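You operate a simulated robot arm through the tools that you are given. There is no shell and no other tool.

You are at the controls of a simulated robot arm. One attempt, no reset.

TASK
Dry the damp blue swatch on the dryer with the fan on high.
Fine: clip lever down first so that it keeps its size; once it is dry, fan off and clip lever up.
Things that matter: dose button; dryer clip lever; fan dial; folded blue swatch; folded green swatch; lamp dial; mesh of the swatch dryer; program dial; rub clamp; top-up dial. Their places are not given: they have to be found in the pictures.

The check looks at the end state, three seconds after you hand in, the way a careful person would. Anything else that was tipped, shoved, dropped, spilled or broken makes it a failure.

THE ROBOT
A 6-joint arm with a two-finger parallel gripper, fixed in place. Base frame: the origin is on the floor under the middle of its stand, x ahead of it, y to its left, z up; the work surface is at about z = 0.94. Readings come in m, rad, newtons and seconds.
It reaches about 1.347 m from its shoulder. Its first joint turns from -2.897 to 2.897 rad. Payload 3.91 kg.
The tool frame sits at the grasp point between the pads (the TCP): z along the fingers, y along the line on which they close. The tips reach 0.03 m beyond it. The gripper opens to 0.11 m. The fingers are 0.02 m wide and 0.01 m thick; the gripper's body (0.048 by 0.112 m) begins 0.055 m behind the TCP.
Orientation is that of the tool frame in the base frame, as [roll, pitch, yaw] about the fixed x, y, z axes, in that order (R = Rz(yaw) Ry(pitch) Rx(roll)). With the fingers straight down and closing along the base's y, the tool's x points along the base's -x, its y along +y and its z along -z.

THE INTERFACE
- The arm moves only by the tool drive_tool. Its argument "targets" is a list of rows, each an object of numbers (a shift or turn left out is 0, a gripper value left out holds the last): "dx", "dy", "dz": the shift along the tool's x, y, z in m; "rx", "ry", "rz": the turn, a rotation vector about the tool's x, y, z in rad. In form: [{"dx": .., "dy": .., "dz": .., "rx": .., "ry": .., "rz": ..}, ...]. A call has 1 to 20 rows; each row shifts and turns the commanded pose from where the row before left it, along the tool's axes as they then stand. "fingers" is the opening in per cent of the stroke, from 0 (shut) to 100 (fully open), set as the call begins (left out, the last holds). Rows are played at 5 a second. More than 0.05 m and 0.15 rad between two rows, or a gripper value outside its range, and nothing of the call is played. A pose out of reach is approached as far as the arm can. The call stops where the force on the tool passes 90 N (or 10 N more than at its start, if that is more) or the arm is blocked; 0.2 s more then pass. Each finger travels about 0.108 m/s and halts on what it meets, pressing with about 21 N; the grip force reading is that of the motor and also rises with nothing between the fingers. The clock runs only during rows and for 0.2 s after the last one: add rows that do not move to give the fingers time. It gives the time, the measured TCP pose, the force on the tool (base axes), the opening and the grip force at its end, in the units of the frame above (readings bear some noise), with the torque about the TCP (base axes, N m) and any sound that the robot's microphone picked up.
- Cameras (640 x 400 px; columns grow to the right, rows downward): "scene" is fixed at [0.2183, -0.6521, 1.5198]; the picture's right is [0.77, -0.64, 0.00], its down [-0.24, -0.28, -0.93] and it looks along [0.60, 0.71, -0.37] (base axes); focal length 370 px, centre (320, 200). "wrist" rides on the gripper at [0.072, 0.017, -0.103] in the tool frame; the picture's right is [-0.23, 0.97, 0.00], its down [-0.76, -0.18, -0.62] and it looks along [-0.61, -0.14, 0.78] (tool axes); focal length 222 px, centre (320, 200).
- camera(camera): a new picture of that camera. The clock stands still meanwhile.
- pixel_to_xyz(camera, pixels): for up to 12 pixels [column, row] of the newest picture of that camera ("zoom" is the newest enlarged one), the place [x, y, z] in the base frame of the surface seen there, good to about 0.002 m. The clock stands still meanwhile.
- inspect(camera, box): a new picture of the part [left, top, right, bottom] of that camera's present view, enlarged. The clock stands still meanwhile.
- job_done(): hands the job in; it is judged then, once.

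Open the gripper and draw the arm clear of the work before you hand the job in, unless the task says otherwise.

The tools are called after "Request:" as name(argument=value, ...) on one line, values as JSON. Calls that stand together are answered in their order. drive_tool: Moves the arm, as the interface text tells. Its arguments: {"type":"object","properties":{"targets":{"type":"array","items":{"type":"object","properties":{"dx":{"type":"number"},"dy":{"type":"number"},"dz":{"type":"number"},"rx":{"type":"number"},"ry":{"type":"number"},"rz":{"type":"number"}}}},"fingers":{"type":"number"}},"required":["targets"]} The other tools are called the same way: camera (camera) takes a picture; pixel_to_xyz (camera, pixels) gives the place of the surface under pixels of a picture; inspect (camera, box) takes an enlarged picture of a part of a camera's view; job_done () hands the job in.

At the start:

```text
clock: 0.0
tool_pos: [0.5425, 0.2381, 1.2814]
tool_rot: [-3.14, 0.001, 3.139]
ft_force: [0.1, 0.3, 0.3]
moment: [0.02, 0.03, -0.01]
width: 0.1102
gripper_force: 0.1
```

scene: 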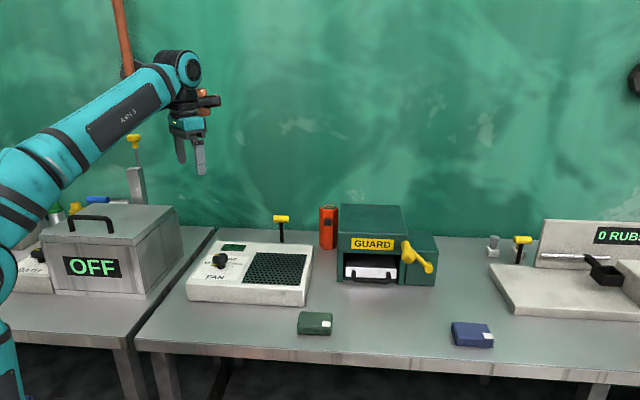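
wrist: 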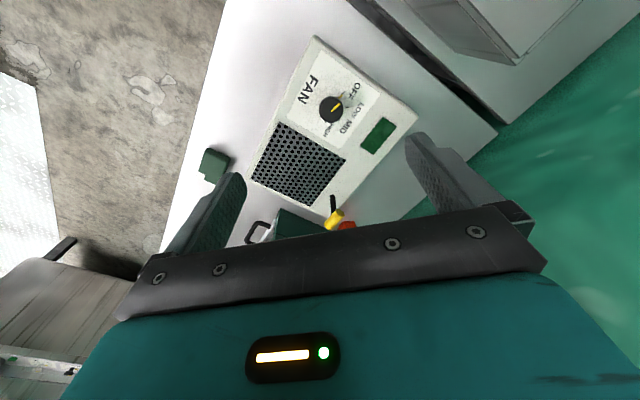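

I'll start by looking closer at the dryer (around scene pixels 190-310, 215-305) and the swatches (315,323 and 472,334).

Request:
inspect(camera="scene", box=[170, 195, 350, 345])

Request:
inspect(camera="wrist", box=[180, 30, 440, 250])

```text
2.67 times, centred on (260, 270) of scene
```

zoom: 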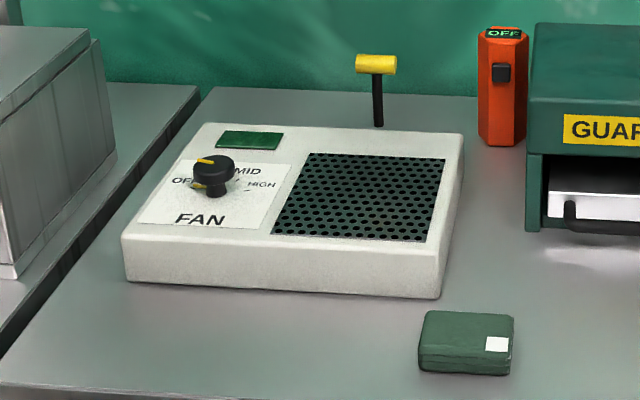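

```text
1.82 times, centred on (310, 140) of wrist
```

zoom: 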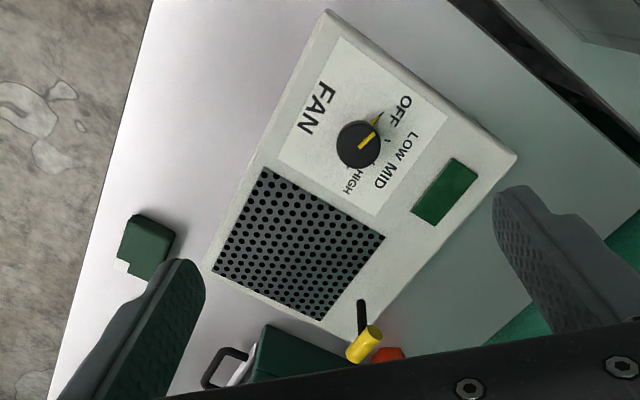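

The dryer has a mesh on the right, a fan knob with OFF/LOW/MID/HIGH, and a yellow-topped lever at the back. I measure the key places in the scene picture.

Request:
inspect(camera="scene", box=[180, 205, 320, 310])

Request:
pixel_to_xyz(camera="scene", pixels=[[281, 218], [282, 240], [219, 258], [256, 253], [295, 255], [288, 284], [246, 281], [300, 305], [187, 300], [228, 242], [312, 245], [275, 265]])

Request:
pixel_to_xyz(camera="wrist", pixels=[[331, 106], [253, 180], [288, 122], [346, 155], [312, 205], [316, 38], [416, 115], [333, 200], [335, 217], [330, 112], [215, 163], [300, 165]])

Request:
inspect(camera="scene", box=[420, 300, 520, 365])

```text
3.81 times, centred on (250, 258) of scene
```

zoom: 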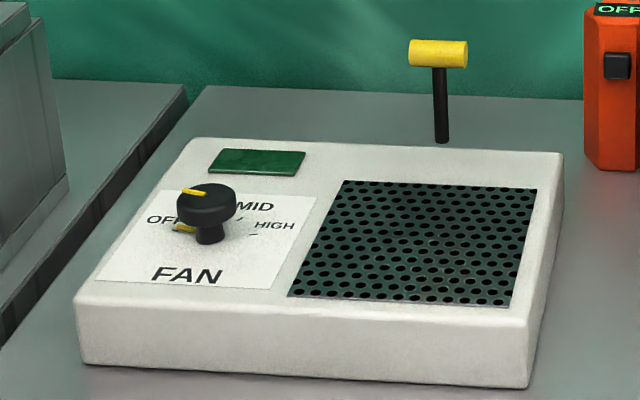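

```text
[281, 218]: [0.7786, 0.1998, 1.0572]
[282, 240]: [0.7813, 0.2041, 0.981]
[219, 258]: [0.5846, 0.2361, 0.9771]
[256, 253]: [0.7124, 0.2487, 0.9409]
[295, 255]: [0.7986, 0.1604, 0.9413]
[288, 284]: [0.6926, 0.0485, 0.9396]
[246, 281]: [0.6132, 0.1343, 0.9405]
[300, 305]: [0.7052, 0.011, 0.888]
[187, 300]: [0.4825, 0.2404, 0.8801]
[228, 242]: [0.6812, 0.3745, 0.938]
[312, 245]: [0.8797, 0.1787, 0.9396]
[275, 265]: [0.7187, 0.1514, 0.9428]
```

```text
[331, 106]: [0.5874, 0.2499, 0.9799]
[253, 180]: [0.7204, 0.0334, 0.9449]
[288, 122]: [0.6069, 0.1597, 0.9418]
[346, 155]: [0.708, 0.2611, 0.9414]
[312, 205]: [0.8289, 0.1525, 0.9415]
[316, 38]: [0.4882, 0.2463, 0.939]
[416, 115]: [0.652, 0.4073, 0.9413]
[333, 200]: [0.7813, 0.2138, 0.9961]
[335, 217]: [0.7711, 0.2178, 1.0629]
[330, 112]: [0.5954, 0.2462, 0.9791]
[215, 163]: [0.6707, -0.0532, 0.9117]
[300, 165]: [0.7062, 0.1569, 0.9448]
```

```text
6.15 times, centred on (470, 332) of scene
```

zoom: 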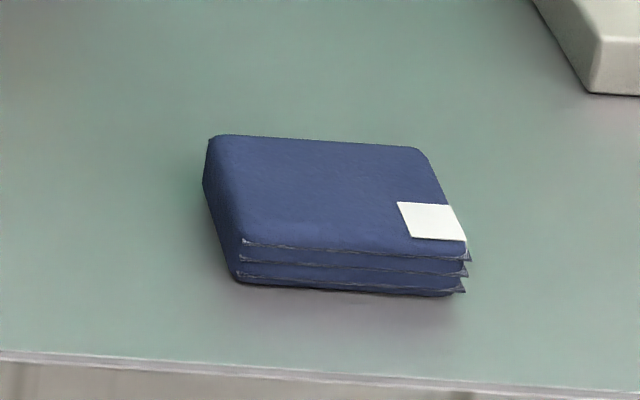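

Now I measure the blue swatch around (472,334), the table height, and look at the rest of the scene for obstacles.

Request:
pixel_to_xyz(camera="scene", pixels=[[454, 322], [487, 324], [492, 339], [459, 338], [472, 330], [458, 345], [492, 347], [440, 340], [400, 320], [500, 345], [315, 323], [350, 300]])

Request:
inspect(camera="scene", box=[300, 190, 460, 300])

Request:
inspect(camera="scene", box=[470, 200, 640, 330])

Request:
inspect(camera="scene", box=[0, 120, 220, 310])

```text
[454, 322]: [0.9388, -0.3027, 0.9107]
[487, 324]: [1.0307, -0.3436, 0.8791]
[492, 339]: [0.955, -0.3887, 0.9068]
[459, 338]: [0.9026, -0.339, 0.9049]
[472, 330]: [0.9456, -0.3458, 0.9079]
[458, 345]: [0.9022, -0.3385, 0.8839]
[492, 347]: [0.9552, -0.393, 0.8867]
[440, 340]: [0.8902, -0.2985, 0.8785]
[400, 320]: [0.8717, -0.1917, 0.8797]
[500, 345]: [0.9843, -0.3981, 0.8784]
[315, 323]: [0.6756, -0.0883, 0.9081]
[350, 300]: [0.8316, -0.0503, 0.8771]
```

```text
3.64 times, centred on (380, 245) of scene
```

zoom: 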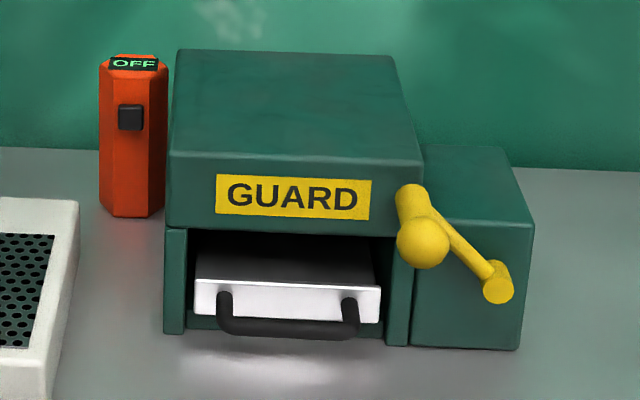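

```text
3.08 times, centred on (555, 265) of scene
```

zoom: 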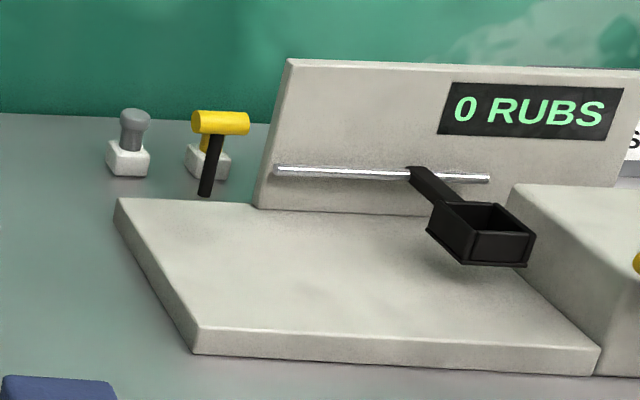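

```text
2.11 times, centred on (110, 215) of scene
```

zoom: 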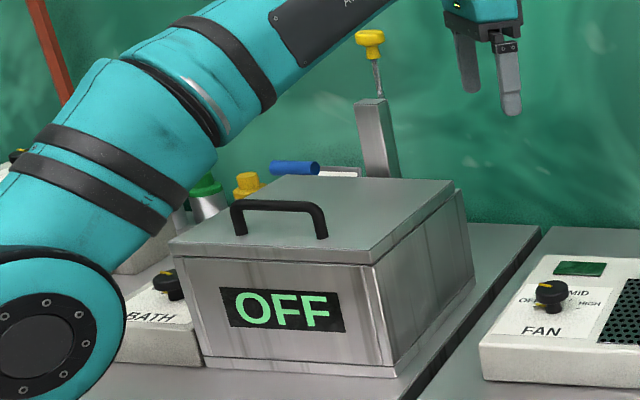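

The table is at z≈0.879, everything is turned ~45° and the blue swatch is centred near (0.947,-0.346). Before moving I look closer at the dial and lever in the wrist view (dial ~ (332,108), lever ~ (335,215)).

Request:
inspect(camera="wrist", box=[280, 60, 400, 160])

Request:
inspect(camera="wrist", box=[300, 170, 400, 250])

Request:
inspect(camera="scene", box=[255, 205, 315, 255])

Request:
inspect(camera="scene", box=[195, 235, 255, 290])

```text
4.00 times, centred on (340, 110) of wrist
```

zoom: 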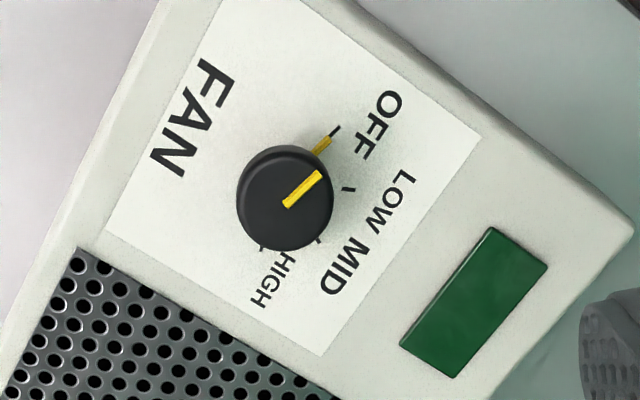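

```text
5.00 times, centred on (350, 210) of wrist
```

zoom: 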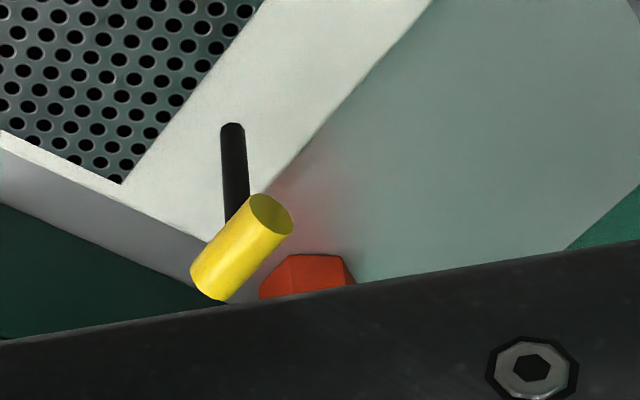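

```text
8.00 times, centred on (285, 230) of scene
```

zoom: 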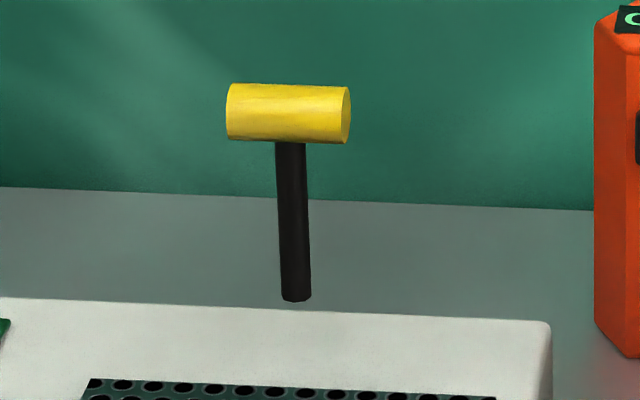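

```text
7.27 times, centred on (225, 262) of scene
```

zoom: 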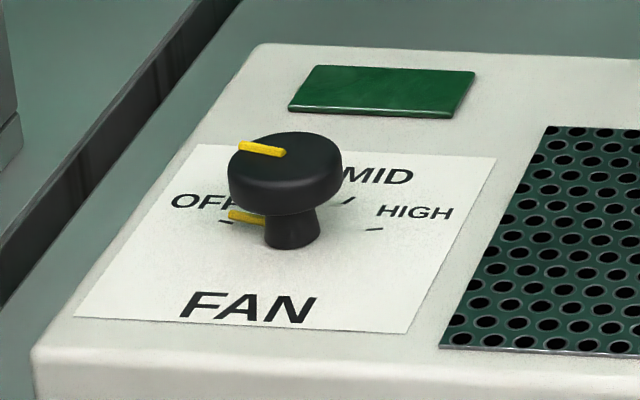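

The lever is a handle bar on a stalk pivoting just above the back strip of the dryer (around (0.78,0.205,0.975)), and the dial pointer is at OFF. First I turn the tool 45° so its axes line up with the bench (closing along the bench depth), then check.

Request:
drive_tool(targets=[{"rz": 0.1305}, {"rz": 0.1305}, {"rz": 0.1305}, {"rz": 0.1305}, {"rz": 0.1305}, {"rz": 0.1305}, {}], fingers=100)

```text
clock: 1.6
tool_pos: [0.5429, 0.2392, 1.2822]
tool_rot: [3.142, 0.0, 2.358]
ft_force: [0.5, -0.8, -0.4]
moment: [-0.01, -0.01, 0.01]
width: 0.11
gripper_force: 0.1
```

Yaw is now 2.358 as planned. I carry the open gripper across at this height to above the blue swatch.

Request:
drive_tool(targets=[{"dx": -0.0437, "dy": -0.008}, {"dx": -0.0437, "dy": -0.008}, {"dx": -0.0437, "dy": -0.008}, {"dx": -0.0437, "dy": -0.008}, {"dx": -0.0437, "dy": -0.008}, {"dx": -0.0437, "dy": -0.008}, {"dx": -0.0437, "dy": -0.008}, {"dx": -0.0437, "dy": -0.008}, {"dx": -0.0437, "dy": -0.008}, {"dx": -0.0437, "dy": -0.008}, {"dx": -0.0437, "dy": -0.008}, {"dx": -0.0437, "dy": -0.008}, {"dx": -0.0437, "dy": -0.008}, {"dx": -0.0437, "dy": -0.008}, {"dx": -0.0437, "dy": -0.008}, {"dx": -0.0437, "dy": -0.008}, {}])

Request:
camera(camera="wrist")

Request:
camera(camera="scene")

```text
clock: 5.2
tool_pos: [0.8681, -0.3223, 1.1554]
tool_rot: [3.14, 0.002, 2.357]
ft_force: [0.3, -0.8, 0.3]
moment: [0.05, 0.03, -0.01]
width: 0.11
gripper_force: 0.1
out of reach, approached as far as the arm can: row 8, 9, 10, 11, 12, 13, 14, 15, 16
```

```text
taken
```

wrist: 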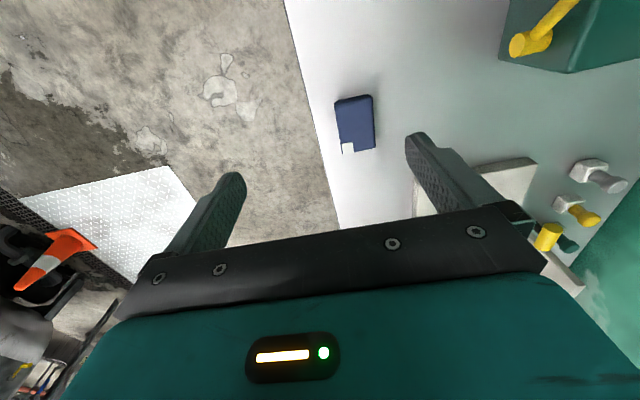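

```text
taken
```

scene: 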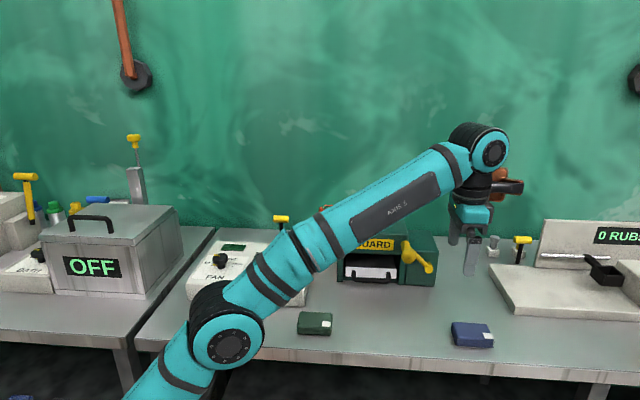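

The far spot is out of reach at that height; the arm stopped at (0.868,-0.322,1.155). I make a small downward step to learn where the commanded pose now stands.

Request:
drive_tool(targets=[{"dz": 0.02}, {}])

```text
clock: 5.8
tool_pos: [0.8683, -0.3242, 1.1362]
tool_rot: [3.141, 0.0, 2.358]
ft_force: [0.1, 0.3, -0.7]
moment: [0.02, 0.0, 0.02]
width: 0.11
gripper_force: 0.1
```

The command re-bases at the actual pose. I refine the swatch corners from a new wrist picture.

Request:
inspect(camera="wrist", box=[300, 70, 420, 170])

Request:
camera(camera="wrist")

```text
4.00 times, centred on (360, 120) of wrist
```

zoom: 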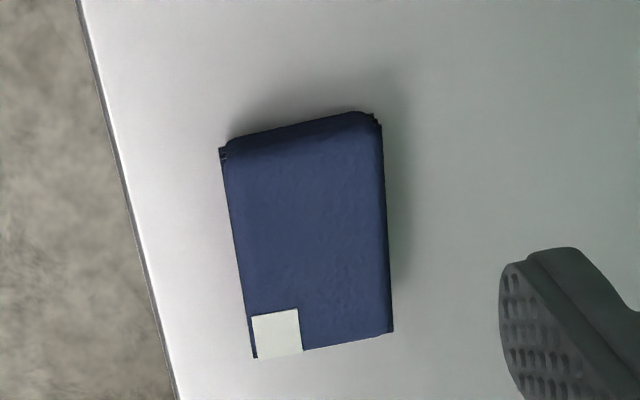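

```text
taken
```

wrist: 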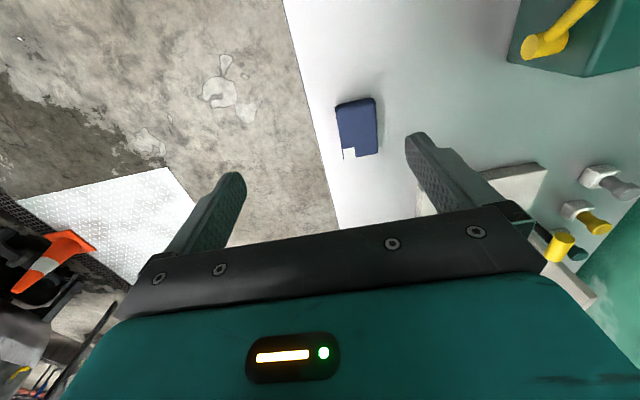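

Request:
pixel_to_xyz(camera="zoom", pixels=[[232, 165], [372, 130], [386, 325], [262, 350], [310, 230], [242, 235], [378, 230], [300, 140], [330, 340], [170, 360], [88, 30]])

```text
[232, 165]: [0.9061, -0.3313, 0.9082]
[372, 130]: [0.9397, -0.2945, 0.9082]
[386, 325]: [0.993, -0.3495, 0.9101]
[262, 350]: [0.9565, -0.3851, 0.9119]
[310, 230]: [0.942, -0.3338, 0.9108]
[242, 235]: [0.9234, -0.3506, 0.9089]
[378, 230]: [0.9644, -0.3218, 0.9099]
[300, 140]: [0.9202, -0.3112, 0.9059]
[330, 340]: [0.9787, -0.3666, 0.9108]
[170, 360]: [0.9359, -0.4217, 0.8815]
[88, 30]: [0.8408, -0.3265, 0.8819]
```

The swatch centre is (0.949,-0.341), top z≈0.909, about 0.076 x 0.053 m. I check where the rub tester's slab begins relative to it before descending.

Request:
pixel_to_xyz(camera="scene", pixels=[[514, 314], [514, 305], [491, 270], [490, 283], [522, 240], [492, 250]])

Request:
drive_tool(targets=[{"dz": 0.03}, {"dz": 0.03}, {"dx": -0.02, "dy": 0.015, "dz": 0.02}, {"dx": -0.025, "dy": 0.015, "dz": 0.01}, {"dx": -0.024, "dy": 0.015}, {}])

Request:
camera(camera="wrist")

```text
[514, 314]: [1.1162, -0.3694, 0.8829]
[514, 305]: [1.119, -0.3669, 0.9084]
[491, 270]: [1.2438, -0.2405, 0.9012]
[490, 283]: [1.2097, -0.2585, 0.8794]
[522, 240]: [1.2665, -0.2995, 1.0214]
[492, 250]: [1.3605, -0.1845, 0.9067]
```

```text
clock: 7.2
tool_pos: [0.9506, -0.3385, 1.0457]
tool_rot: [3.141, 0.001, 2.356]
ft_force: [0.2, -0.2, -1.3]
moment: [0.01, 0.0, 0.0]
width: 0.1099
gripper_force: 0.1
```

```text
taken
```

wrist: 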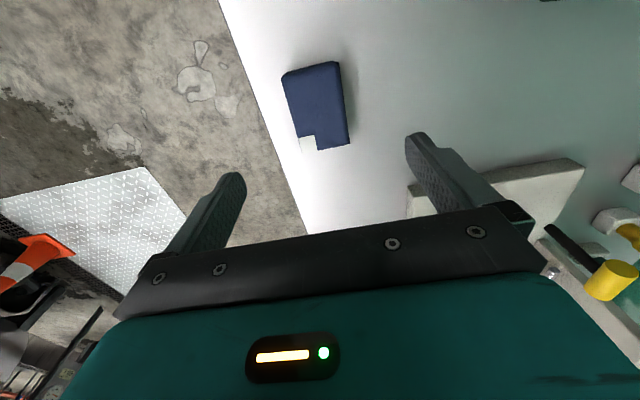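

TCP is above the swatch at z≈1.046. I re-measure the swatch top corners in this closer view.

Request:
pixel_to_xyz(camera="wrist", pixels=[[285, 80], [336, 66], [348, 140], [304, 148], [316, 105], [291, 105], [342, 105], [310, 71], [330, 145]])

```text
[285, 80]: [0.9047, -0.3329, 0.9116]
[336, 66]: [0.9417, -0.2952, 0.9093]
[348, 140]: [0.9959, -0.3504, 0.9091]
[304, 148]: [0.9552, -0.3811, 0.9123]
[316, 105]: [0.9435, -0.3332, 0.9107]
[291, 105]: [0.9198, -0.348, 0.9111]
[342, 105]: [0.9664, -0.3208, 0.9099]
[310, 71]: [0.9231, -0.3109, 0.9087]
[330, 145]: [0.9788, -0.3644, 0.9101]
```

The centre confirms at about (0.9495,-0.340), long side along the bench. I descend with open fingers so that the tips stop just above the table (TCP z≈0.914).

Request:
drive_tool(targets=[{"dz": 0.03, "dy": -0.0018}, {"dz": 0.03}, {"dz": 0.03}, {"dz": 0.025}, {"dz": 0.0165}, {}], fingers=100)

Request:
camera(camera="wrist")

Request:
inspect(camera="scene", box=[410, 240, 550, 360])

```text
clock: 8.6
tool_pos: [0.9477, -0.3399, 0.9145]
tool_rot: [-3.142, -0.001, 2.358]
ft_force: [-0.3, 0.1, -0.1]
moment: [0.0, 0.04, 0.02]
width: 0.1103
gripper_force: 0.1
```

```text
taken
```

wrist: 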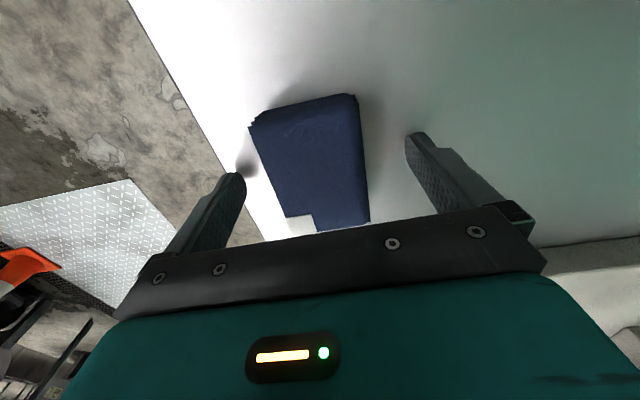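

```text
3.33 times, centred on (480, 300) of scene
```

zoom: 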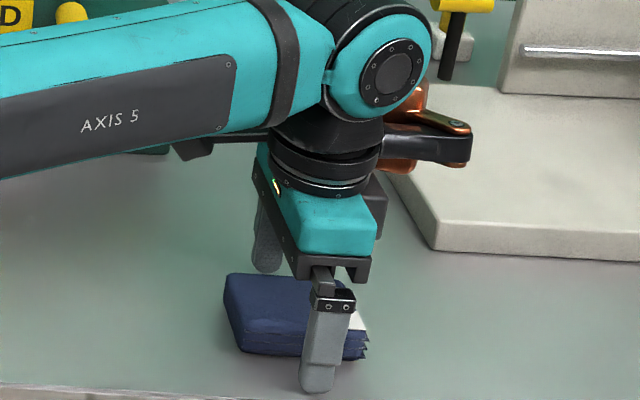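

The tips straddle the swatch with no contact. I check the swatch centring in this view by measuring a few points before closing.

Request:
pixel_to_xyz(camera="wrist", pixels=[[254, 130], [352, 103], [366, 215], [300, 222], [320, 190], [310, 160], [270, 175], [365, 160]])

```text
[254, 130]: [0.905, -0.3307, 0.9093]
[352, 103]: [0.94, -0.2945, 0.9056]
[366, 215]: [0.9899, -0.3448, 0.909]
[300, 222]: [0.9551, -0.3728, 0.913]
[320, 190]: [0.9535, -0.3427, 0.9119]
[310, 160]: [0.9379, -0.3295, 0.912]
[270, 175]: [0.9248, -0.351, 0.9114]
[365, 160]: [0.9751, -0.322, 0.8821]
```

The TCP sits over the swatch middle. I close the fingers on it and give them time.

Request:
drive_tool(targets=[{}, {}, {}, {}, {}, {}], fingers=0)

Request:
camera(camera="wrist")

```text
clock: 10.0
tool_pos: [0.9499, -0.3403, 0.9157]
tool_rot: [3.139, -0.001, 2.357]
ft_force: [-0.1, -0.7, 0.6]
moment: [-0.03, 0.0, -0.03]
width: 0.0571
gripper_force: 21.2
```

```text
taken
```

wrist: 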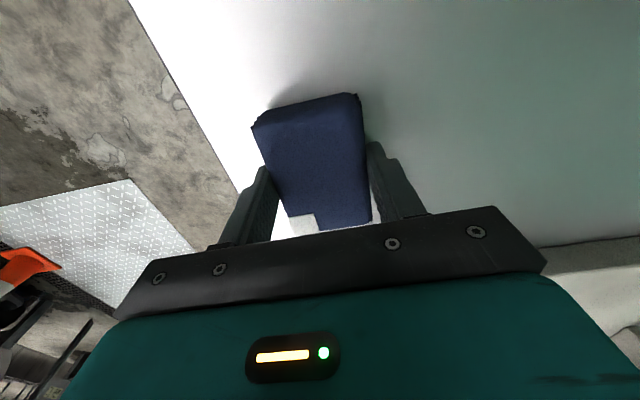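

Gripped at 0.057 m with 21 N. I lift straight up and measure the guard box and crank in between, to route the carry in front of them.

Request:
drive_tool(targets=[{"dz": -0.02}, {"dz": -0.03}, {"dz": -0.03}, {"dz": -0.03}, {}])

Request:
camera(camera="scene")

Request:
camera(camera="wrist")

```text
clock: 11.2
tool_pos: [0.9486, -0.3387, 1.026]
tool_rot: [-3.141, 0.001, 2.359]
ft_force: [0.2, -0.8, -0.6]
moment: [-0.02, -0.01, -0.01]
width: 0.0572
gripper_force: 20.6
```

```text
taken
```

scene: 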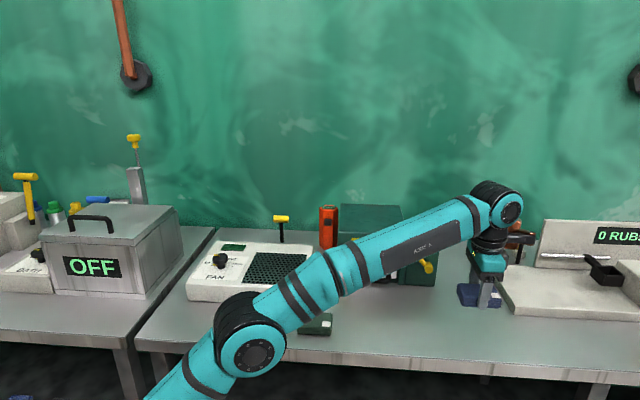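

```text
taken
```

wrist: 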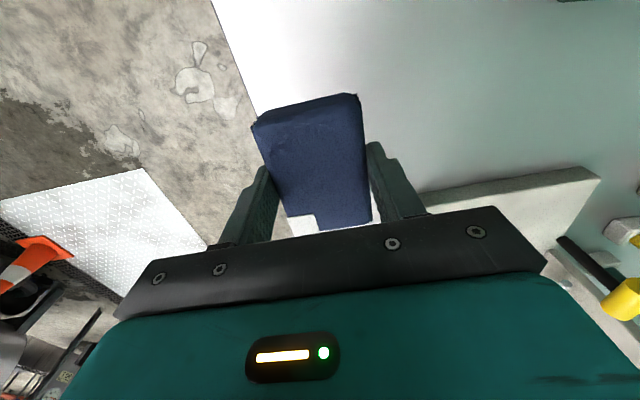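

The swatch is lifted cleanly. I check the crank at (428,268), the guard box and the orange device before moving left along the bench front.

Request:
pixel_to_xyz(camera="scene", pixels=[[428, 268], [345, 235], [345, 207], [398, 208], [329, 208], [329, 245], [435, 245], [282, 218], [313, 325], [276, 218], [288, 218]])

```text
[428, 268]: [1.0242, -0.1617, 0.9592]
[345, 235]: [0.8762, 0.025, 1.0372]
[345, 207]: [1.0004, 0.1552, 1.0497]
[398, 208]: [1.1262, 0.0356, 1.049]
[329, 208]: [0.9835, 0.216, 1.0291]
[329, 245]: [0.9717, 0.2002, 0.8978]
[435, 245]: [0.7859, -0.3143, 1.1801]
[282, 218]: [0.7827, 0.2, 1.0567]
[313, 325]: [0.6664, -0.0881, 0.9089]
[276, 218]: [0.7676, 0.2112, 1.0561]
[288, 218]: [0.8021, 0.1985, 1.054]
```

Everything in between stays behind v≈0.6 while I travel at v≈0.43. I carry the swatch left along the bench front, rising to z≈1.10.

Request:
drive_tool(targets=[{"dx": 0.02, "dz": -0.006}, {"dx": 0.035, "dz": -0.006}, {"dx": 0.04, "dz": -0.006}, {"dx": 0.04, "dz": -0.006}, {"dx": 0.04, "dz": -0.006}, {"dx": 0.04, "dz": -0.006}, {"dx": 0.04, "dz": -0.006}, {"dx": 0.04, "dz": -0.006}, {"dx": 0.04, "dz": -0.006}, {"dx": 0.04, "dz": -0.006}, {"dx": 0.04, "dz": -0.006}, {"dx": 0.04, "dz": -0.006}, {"dx": 0.035}, {"dx": 0.02}, {}])

Request:
camera(camera="wrist")

Request:
camera(camera="scene")

```text
clock: 14.4
tool_pos: [0.5874, 0.0205, 1.0964]
tool_rot: [3.141, 0.0, 2.356]
ft_force: [0.6, 0.5, -0.2]
moment: [-0.04, -0.01, -0.01]
width: 0.0575
gripper_force: 20.6
```

```text
taken
```

wrist: 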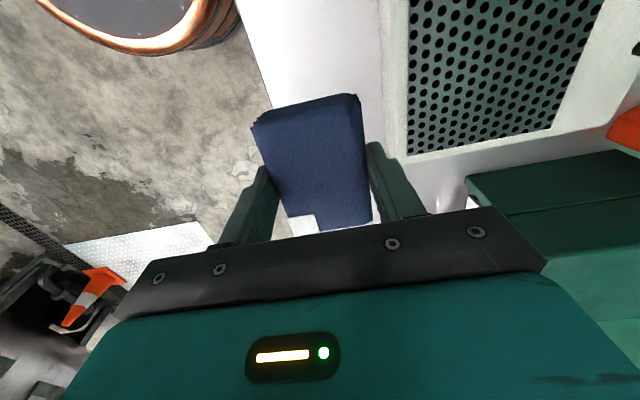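

```text
taken
```

scene: 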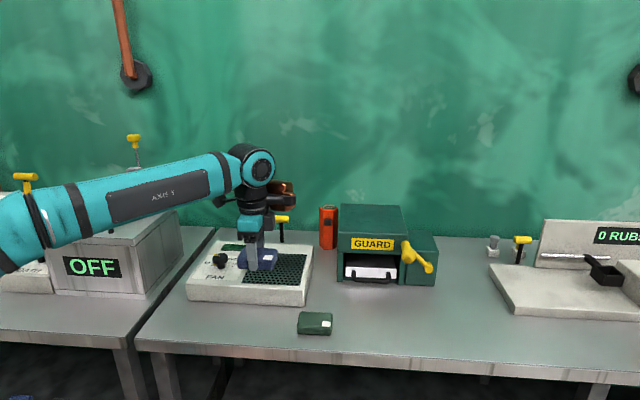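

The swatch hangs firmly in the grip over the bench front. I measure the forearm's clearance from the lidded box (45-180, 205-290) and update the mesh corners.

Request:
pixel_to_xyz(camera="scene", pixels=[[150, 195], [30, 230], [90, 217], [135, 238], [178, 222], [60, 240], [30, 178], [130, 220], [100, 225]])

Request:
pixel_to_xyz(camera="wrist", pixels=[[408, 153], [549, 128], [602, 5], [411, 20], [385, 185], [480, 100], [402, 60]])

```text
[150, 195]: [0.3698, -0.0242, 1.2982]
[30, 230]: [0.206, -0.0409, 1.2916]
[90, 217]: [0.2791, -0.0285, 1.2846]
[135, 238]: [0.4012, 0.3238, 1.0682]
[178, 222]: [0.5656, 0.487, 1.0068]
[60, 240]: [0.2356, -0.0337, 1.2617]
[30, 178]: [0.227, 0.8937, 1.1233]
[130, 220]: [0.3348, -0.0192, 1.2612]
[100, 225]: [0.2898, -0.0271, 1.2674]
```

```text
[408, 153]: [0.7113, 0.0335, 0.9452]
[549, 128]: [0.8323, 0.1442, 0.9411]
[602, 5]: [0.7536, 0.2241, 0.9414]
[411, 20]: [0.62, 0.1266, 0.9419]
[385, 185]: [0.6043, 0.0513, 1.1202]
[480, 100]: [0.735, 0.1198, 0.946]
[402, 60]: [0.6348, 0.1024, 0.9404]
```

The forearm underside is ~1.25, well above the box (1.07), and the mesh centre is about (0.715,0.150), top z≈0.942. I move over the mesh at this height.

Request:
drive_tool(targets=[{"dy": 0.03}, {"dy": 0.038}, {"dy": 0.04}, {"dy": 0.04}, {"dy": 0.034}, {}])

Request:
camera(camera="wrist")

Request:
inspect(camera="scene", box=[190, 140, 350, 310])

```text
clock: 15.8
tool_pos: [0.7178, 0.1486, 1.0982]
tool_rot: [3.141, 0.0, 2.358]
ft_force: [-0.5, 0.1, -0.4]
moment: [-0.02, 0.01, -0.01]
width: 0.0571
gripper_force: 21.0
```

```text
taken
```

wrist: 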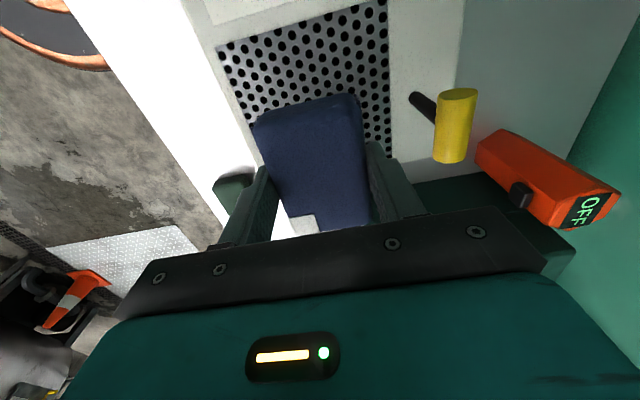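

```text
2.35 times, centred on (270, 225) of scene
```

zoom: 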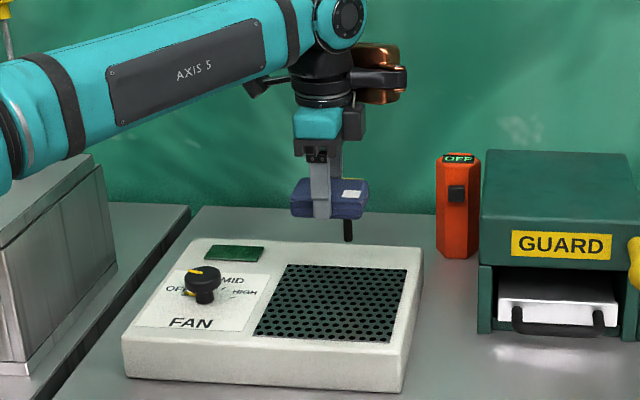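

I'm over the mesh. The lever's handle shows at (455,125) in the wrist view; I measure it to confirm clearance for the descent.

Request:
pixel_to_xyz(camera="wrist", pixels=[[455, 92], [450, 158], [452, 125], [435, 125], [470, 125], [416, 98], [430, 110], [400, 120], [470, 60], [520, 195]])

Request:
inspect(camera="wrist", box=[370, 60, 500, 180])

```text
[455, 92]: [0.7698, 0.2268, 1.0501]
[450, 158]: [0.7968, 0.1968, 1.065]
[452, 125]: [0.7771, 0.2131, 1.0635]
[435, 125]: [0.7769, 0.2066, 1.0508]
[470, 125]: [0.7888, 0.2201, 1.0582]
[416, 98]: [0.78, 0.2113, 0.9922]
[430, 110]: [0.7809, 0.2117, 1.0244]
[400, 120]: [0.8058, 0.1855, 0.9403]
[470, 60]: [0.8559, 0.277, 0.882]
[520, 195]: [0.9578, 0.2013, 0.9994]
```

```text
3.33 times, centred on (435, 120) of wrist
```

zoom: 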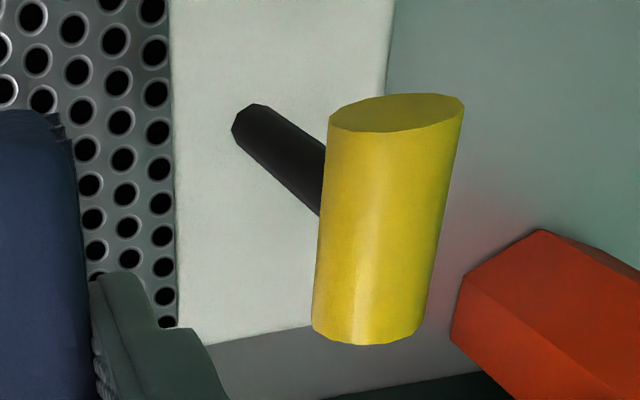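

Handle centre is about v=0.704, z≈1.056, 3+ cm behind the gripper body's reach, so descent is clear. I lower to just above seating height.

Request:
drive_tool(targets=[{"dz": 0.03}, {"dz": 0.03}, {"dz": 0.03}, {"dz": 0.018}, {"dz": 0.006}, {}])

Request:
inspect(camera="scene", box=[200, 180, 340, 310])

Request:
camera(camera="wrist")

```text
clock: 17.2
tool_pos: [0.7161, 0.1478, 0.9845]
tool_rot: [3.141, 0.001, 2.358]
ft_force: [0.2, -0.7, -0.3]
moment: [-0.01, 0.0, 0.0]
width: 0.057
gripper_force: 20.8
```

```text
3.08 times, centred on (270, 245) of scene
```

zoom: 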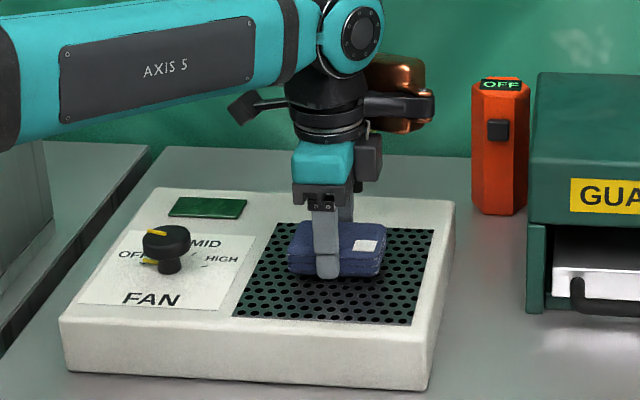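

```text
taken
```

wrist: 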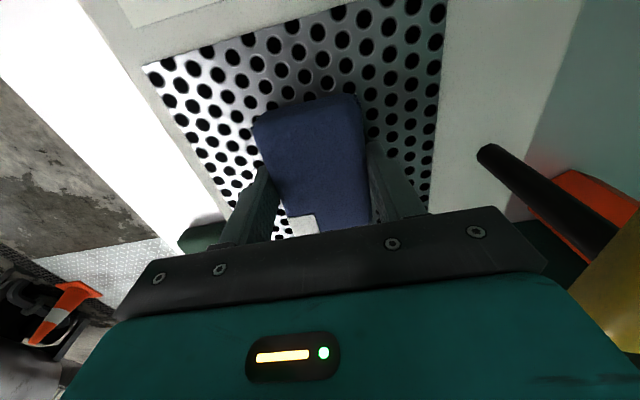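

A few millimetres to go; I lower 6 mm gently and watch the force.

Request:
drive_tool(targets=[{"dz": 0.002}, {"dz": 0.002}, {"dz": 0.002}, {}])

```text
clock: 18.2
tool_pos: [0.7156, 0.1478, 0.9766]
tool_rot: [3.141, -0.002, 2.358]
ft_force: [0.2, -0.4, 0.0]
moment: [0.0, 0.0, -0.02]
width: 0.0569
gripper_force: 21.2
```

No contact yet; I go down another 2 mm in 1 mm steps.

Request:
drive_tool(targets=[{"dz": 0.001}, {"dz": 0.001}, {}])

Request:
inspect(camera="scene", box=[235, 230, 315, 290])

```text
clock: 19.0
tool_pos: [0.7149, 0.1473, 0.9761]
tool_rot: [3.14, 0.003, 2.358]
ft_force: [5.5, -2.9, 23.6]
moment: [-0.1, 0.05, -0.03]
width: 0.0571
gripper_force: 21.6
```

```text
6.67 times, centred on (275, 260) of scene
```

zoom: 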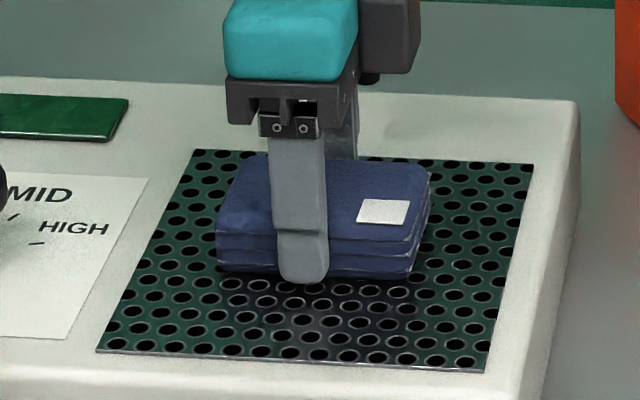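

Contact at z≈0.976 with 24 N: the swatch is seated on the mesh. I back off a hair and open the fingers to about 0.085 m.

Request:
drive_tool(targets=[{"dz": -0.001}, {}, {}, {}], fingers=78)

Request:
drive_tool(targets=[{"dz": -0.015}, {"dz": -0.025}, {"dz": -0.03}, {"dz": -0.03}, {"dz": -0.03}, {}])

Request:
camera(camera="wrist")

Request:
inspect(camera="scene", box=[180, 190, 340, 310])

```text
clock: 20.0
tool_pos: [0.717, 0.1486, 0.9756]
tool_rot: [-3.14, 0.0, 2.357]
ft_force: [0.4, 0.2, 0.5]
moment: [-0.01, 0.05, 0.02]
width: 0.0859
gripper_force: 0.0
```

```text
clock: 21.4
tool_pos: [0.7147, 0.1466, 1.1068]
tool_rot: [-3.14, 0.0, 2.358]
ft_force: [0.3, -0.3, -0.2]
moment: [0.02, -0.01, 0.0]
width: 0.0857
gripper_force: 0.2
```

```text
taken
```

wrist: 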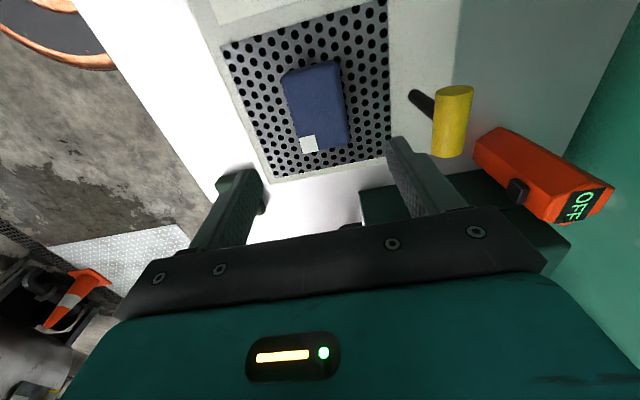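

```text
3.33 times, centred on (260, 250) of scene
```

zoom: 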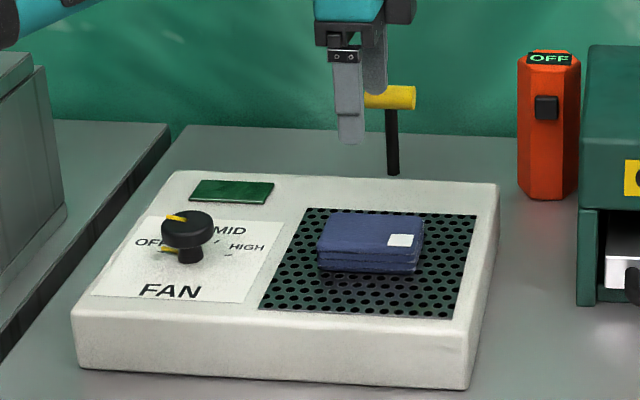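

The blue swatch sits centred on the mesh (wrist (315,105)). For the lever I want to grip its handle bar by its two ends (it lies along the bench, ±0.02 m), so I rise a bit and turn the tool 90° so it closes along the bench.

Request:
drive_tool(targets=[{"dz": -0.04}, {"rz": -0.1428}, {"rz": -0.1428}, {"rz": -0.1428}, {"rz": -0.1428}, {"rz": -0.1428}, {"rz": -0.1428}, {"rz": -0.1428}, {"rz": -0.1428}, {"rz": -0.1428}, {"rz": -0.1428}, {"rz": -0.1428}, {}])

Request:
camera(camera="wrist")

```text
clock: 24.2
tool_pos: [0.7166, 0.1477, 1.1452]
tool_rot: [3.141, 0.0, -2.353]
ft_force: [-0.6, 0.1, -0.2]
moment: [0.04, -0.03, 0.01]
width: 0.0858
gripper_force: 0.0
```

```text
taken
```

wrist: 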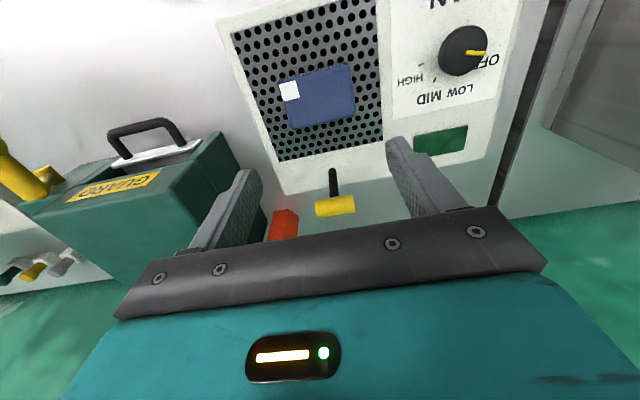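

The turn worked, and the handle is visible at (335,207). I measure it from this side.

Request:
inspect(camera="wrist", box=[290, 155, 390, 225])

Request:
pixel_to_xyz(camera="wrist", pixels=[[317, 208], [353, 204], [335, 201], [335, 212], [333, 172], [334, 185], [460, 50], [320, 95], [288, 90], [350, 80]])

```text
5.71 times, centred on (340, 190) of wrist
```

zoom: 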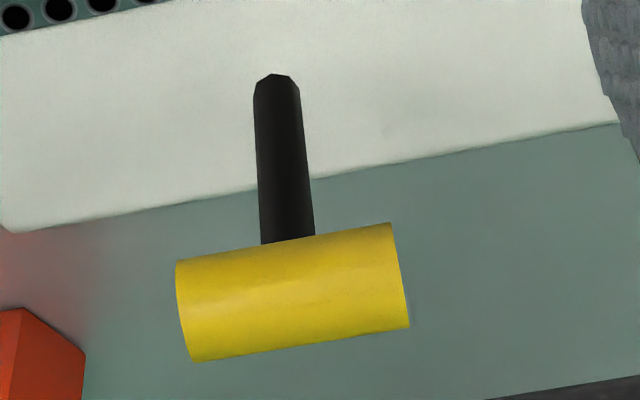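

```text
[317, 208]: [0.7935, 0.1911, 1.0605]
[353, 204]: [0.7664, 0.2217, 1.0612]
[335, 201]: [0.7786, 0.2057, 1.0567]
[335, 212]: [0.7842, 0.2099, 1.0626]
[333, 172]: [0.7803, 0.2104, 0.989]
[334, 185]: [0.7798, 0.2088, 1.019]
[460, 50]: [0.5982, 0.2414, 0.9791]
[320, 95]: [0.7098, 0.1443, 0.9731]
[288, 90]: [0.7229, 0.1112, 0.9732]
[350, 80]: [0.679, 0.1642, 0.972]
```

Handle centre is at u≈0.4056, v≈0.704 (x≈0.785,y≈0.211), z≈1.055; the swatch top is 0.973. I move above the handle with open fingers.

Request:
drive_tool(targets=[{"dx": -0.031, "dy": -0.0033}, {"dx": -0.031}, {"dx": -0.031}, {}])

Request:
camera(camera="wrist")

```text
clock: 25.2
tool_pos: [0.784, 0.2114, 1.1459]
tool_rot: [3.141, 0.0, -2.354]
ft_force: [0.1, 0.4, 0.2]
moment: [0.01, 0.03, 0.0]
width: 0.086
gripper_force: 0.0
```

```text
taken
```

wrist: 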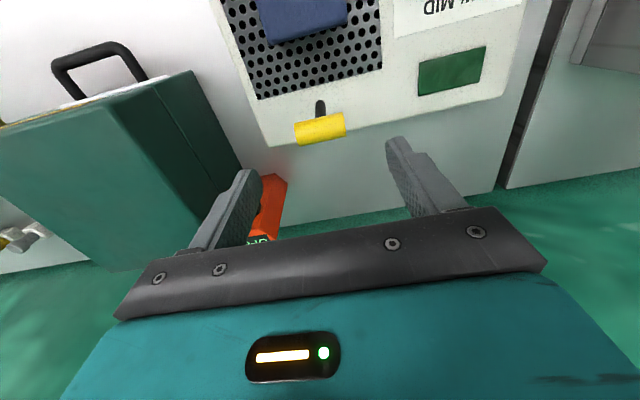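

I re-measure the handle ends from this top view at (296,132) and (344,122).

Request:
pixel_to_xyz(camera="wrist", pixels=[[297, 133], [343, 123], [320, 120], [322, 138], [320, 129], [320, 106]])

Request:
inspect(camera="wrist", box=[280, 90, 360, 150])

```text
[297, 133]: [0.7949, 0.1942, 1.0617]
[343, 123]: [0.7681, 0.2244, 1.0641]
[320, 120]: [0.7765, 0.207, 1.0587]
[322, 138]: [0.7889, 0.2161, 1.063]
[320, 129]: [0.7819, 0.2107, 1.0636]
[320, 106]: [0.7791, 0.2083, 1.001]
```

```text
6.67 times, centred on (320, 120) of wrist
```

zoom: 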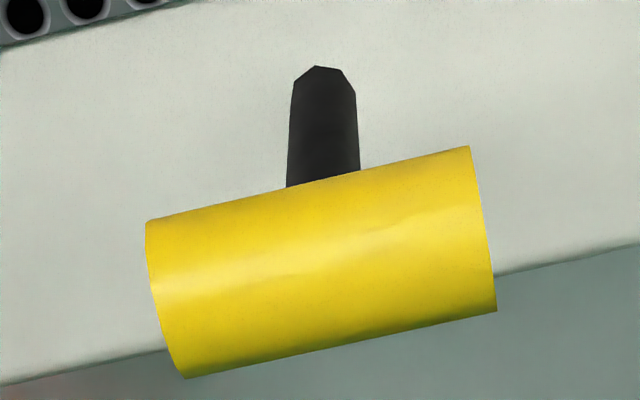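

TCP is centred over the handle (u 0.405, v 0.704). I descend so the fingertips bracket the handle ends (TCP z≈1.078) and close.

Request:
drive_tool(targets=[{"dz": 0.025}, {"dz": 0.025}, {"dz": 0.018}, {}])

Request:
inspect(camera="scene", box=[220, 170, 340, 270])

Request:
camera(camera="wrist")

```text
clock: 26.2
tool_pos: [0.784, 0.2106, 1.0787]
tool_rot: [-3.14, -0.001, -2.353]
ft_force: [0.4, -0.7, -0.8]
moment: [-0.02, 0.01, 0.0]
width: 0.0857
gripper_force: 0.0
```

```text
4.00 times, centred on (280, 220) of scene
```

zoom: 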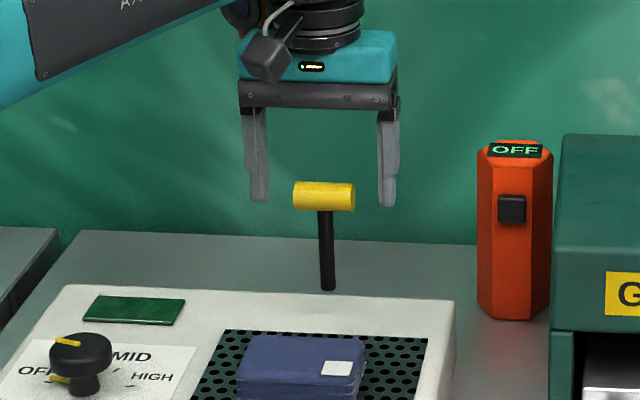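

```text
taken
```

wrist: 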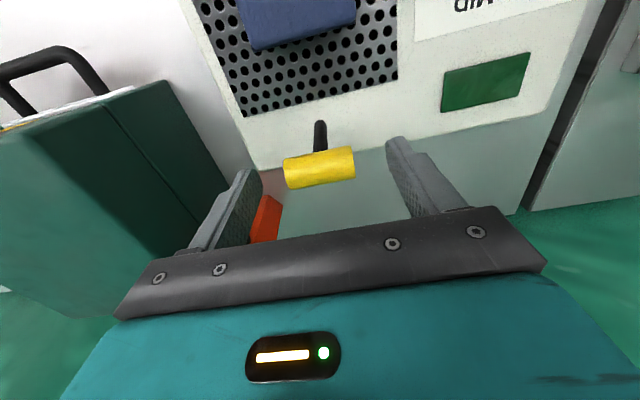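

The fingers bracket the handle evenly in the scene zoom. I close gently on the ends.

Request:
drive_tool(targets=[{}, {}, {}, {}, {}], fingers=0)

Request:
inspect(camera="scene", box=[220, 170, 340, 270])

```text
clock: 27.4
tool_pos: [0.7846, 0.2108, 1.0771]
tool_rot: [-3.141, -0.001, -2.354]
ft_force: [-0.2, -1.9, -3.0]
moment: [-0.04, 0.07, 0.0]
width: 0.0649
gripper_force: 45.2
```

```text
4.00 times, centred on (280, 220) of scene
```

zoom: 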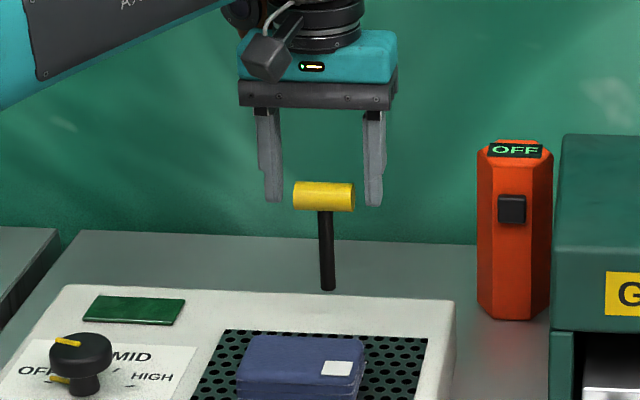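

Fingers halted at 0.065 m though the drawn handle is ~0.04 m long, with a higher grip reading. I wait a moment and re-read before doing anything.

Request:
drive_tool(targets=[{}, {}, {}])

Request:
camera(camera="wrist")

Request:
inspect(camera="scene", box=[250, 190, 310, 240])

```text
clock: 28.2
tool_pos: [0.7845, 0.2117, 1.0767]
tool_rot: [-3.141, 0.0, -2.354]
ft_force: [-1.3, -1.5, -4.9]
moment: [-0.06, 0.09, 0.02]
width: 0.0649
gripper_force: 45.1
```

```text
taken
```

wrist: 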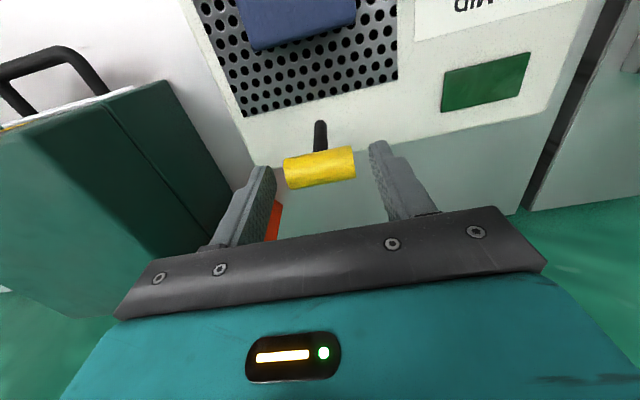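

```text
8.00 times, centred on (280, 215) of scene
```

zoom: 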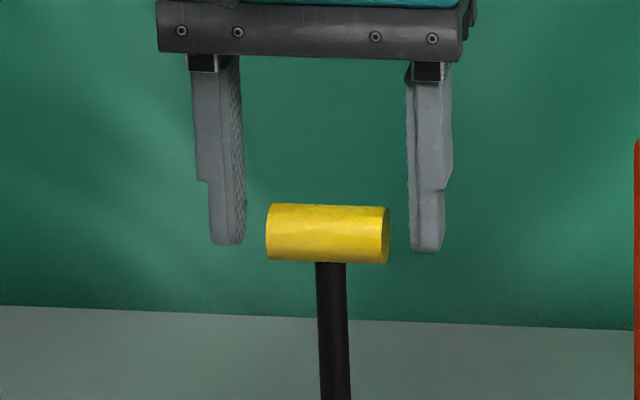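

The handle's contact shape seems to extend ~1 cm beyond what is drawn at each end, so it is gripped. I try a small forward (toward the front) arc of ~15° and watch the force and the lever.

Request:
drive_tool(targets=[{"dx": 0.005}, {"dx": 0.005, "dz": 0.0005}, {"dx": 0.005, "dz": 0.0008}, {"dx": 0.005, "dz": 0.0012}, {}])

Request:
inspect(camera="scene", box=[230, 170, 330, 270])

Request:
camera(camera="wrist")

```text
clock: 29.4
tool_pos: [0.7706, 0.1963, 1.076]
tool_rot: [-3.141, 0.0, -2.354]
ft_force: [15.9, 5.2, 4.2]
moment: [0.93, -1.29, -0.01]
width: 0.0651
gripper_force: 44.9
```

```text
4.00 times, centred on (280, 220) of scene
```

zoom: 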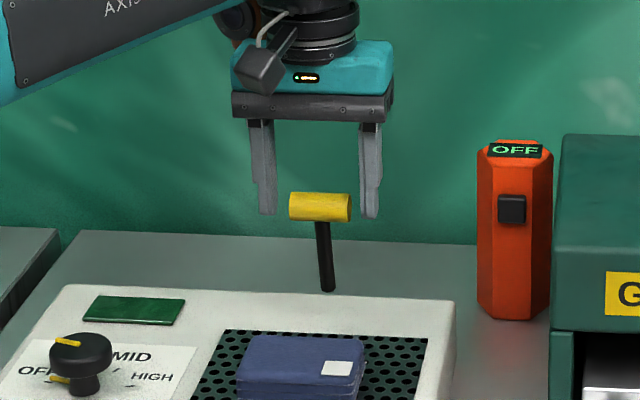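

```text
taken
```

wrist: 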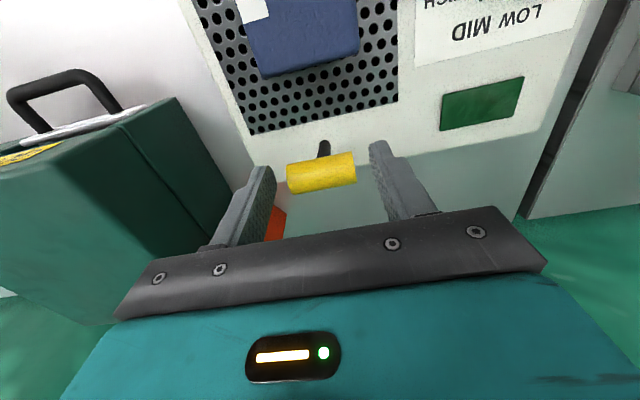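

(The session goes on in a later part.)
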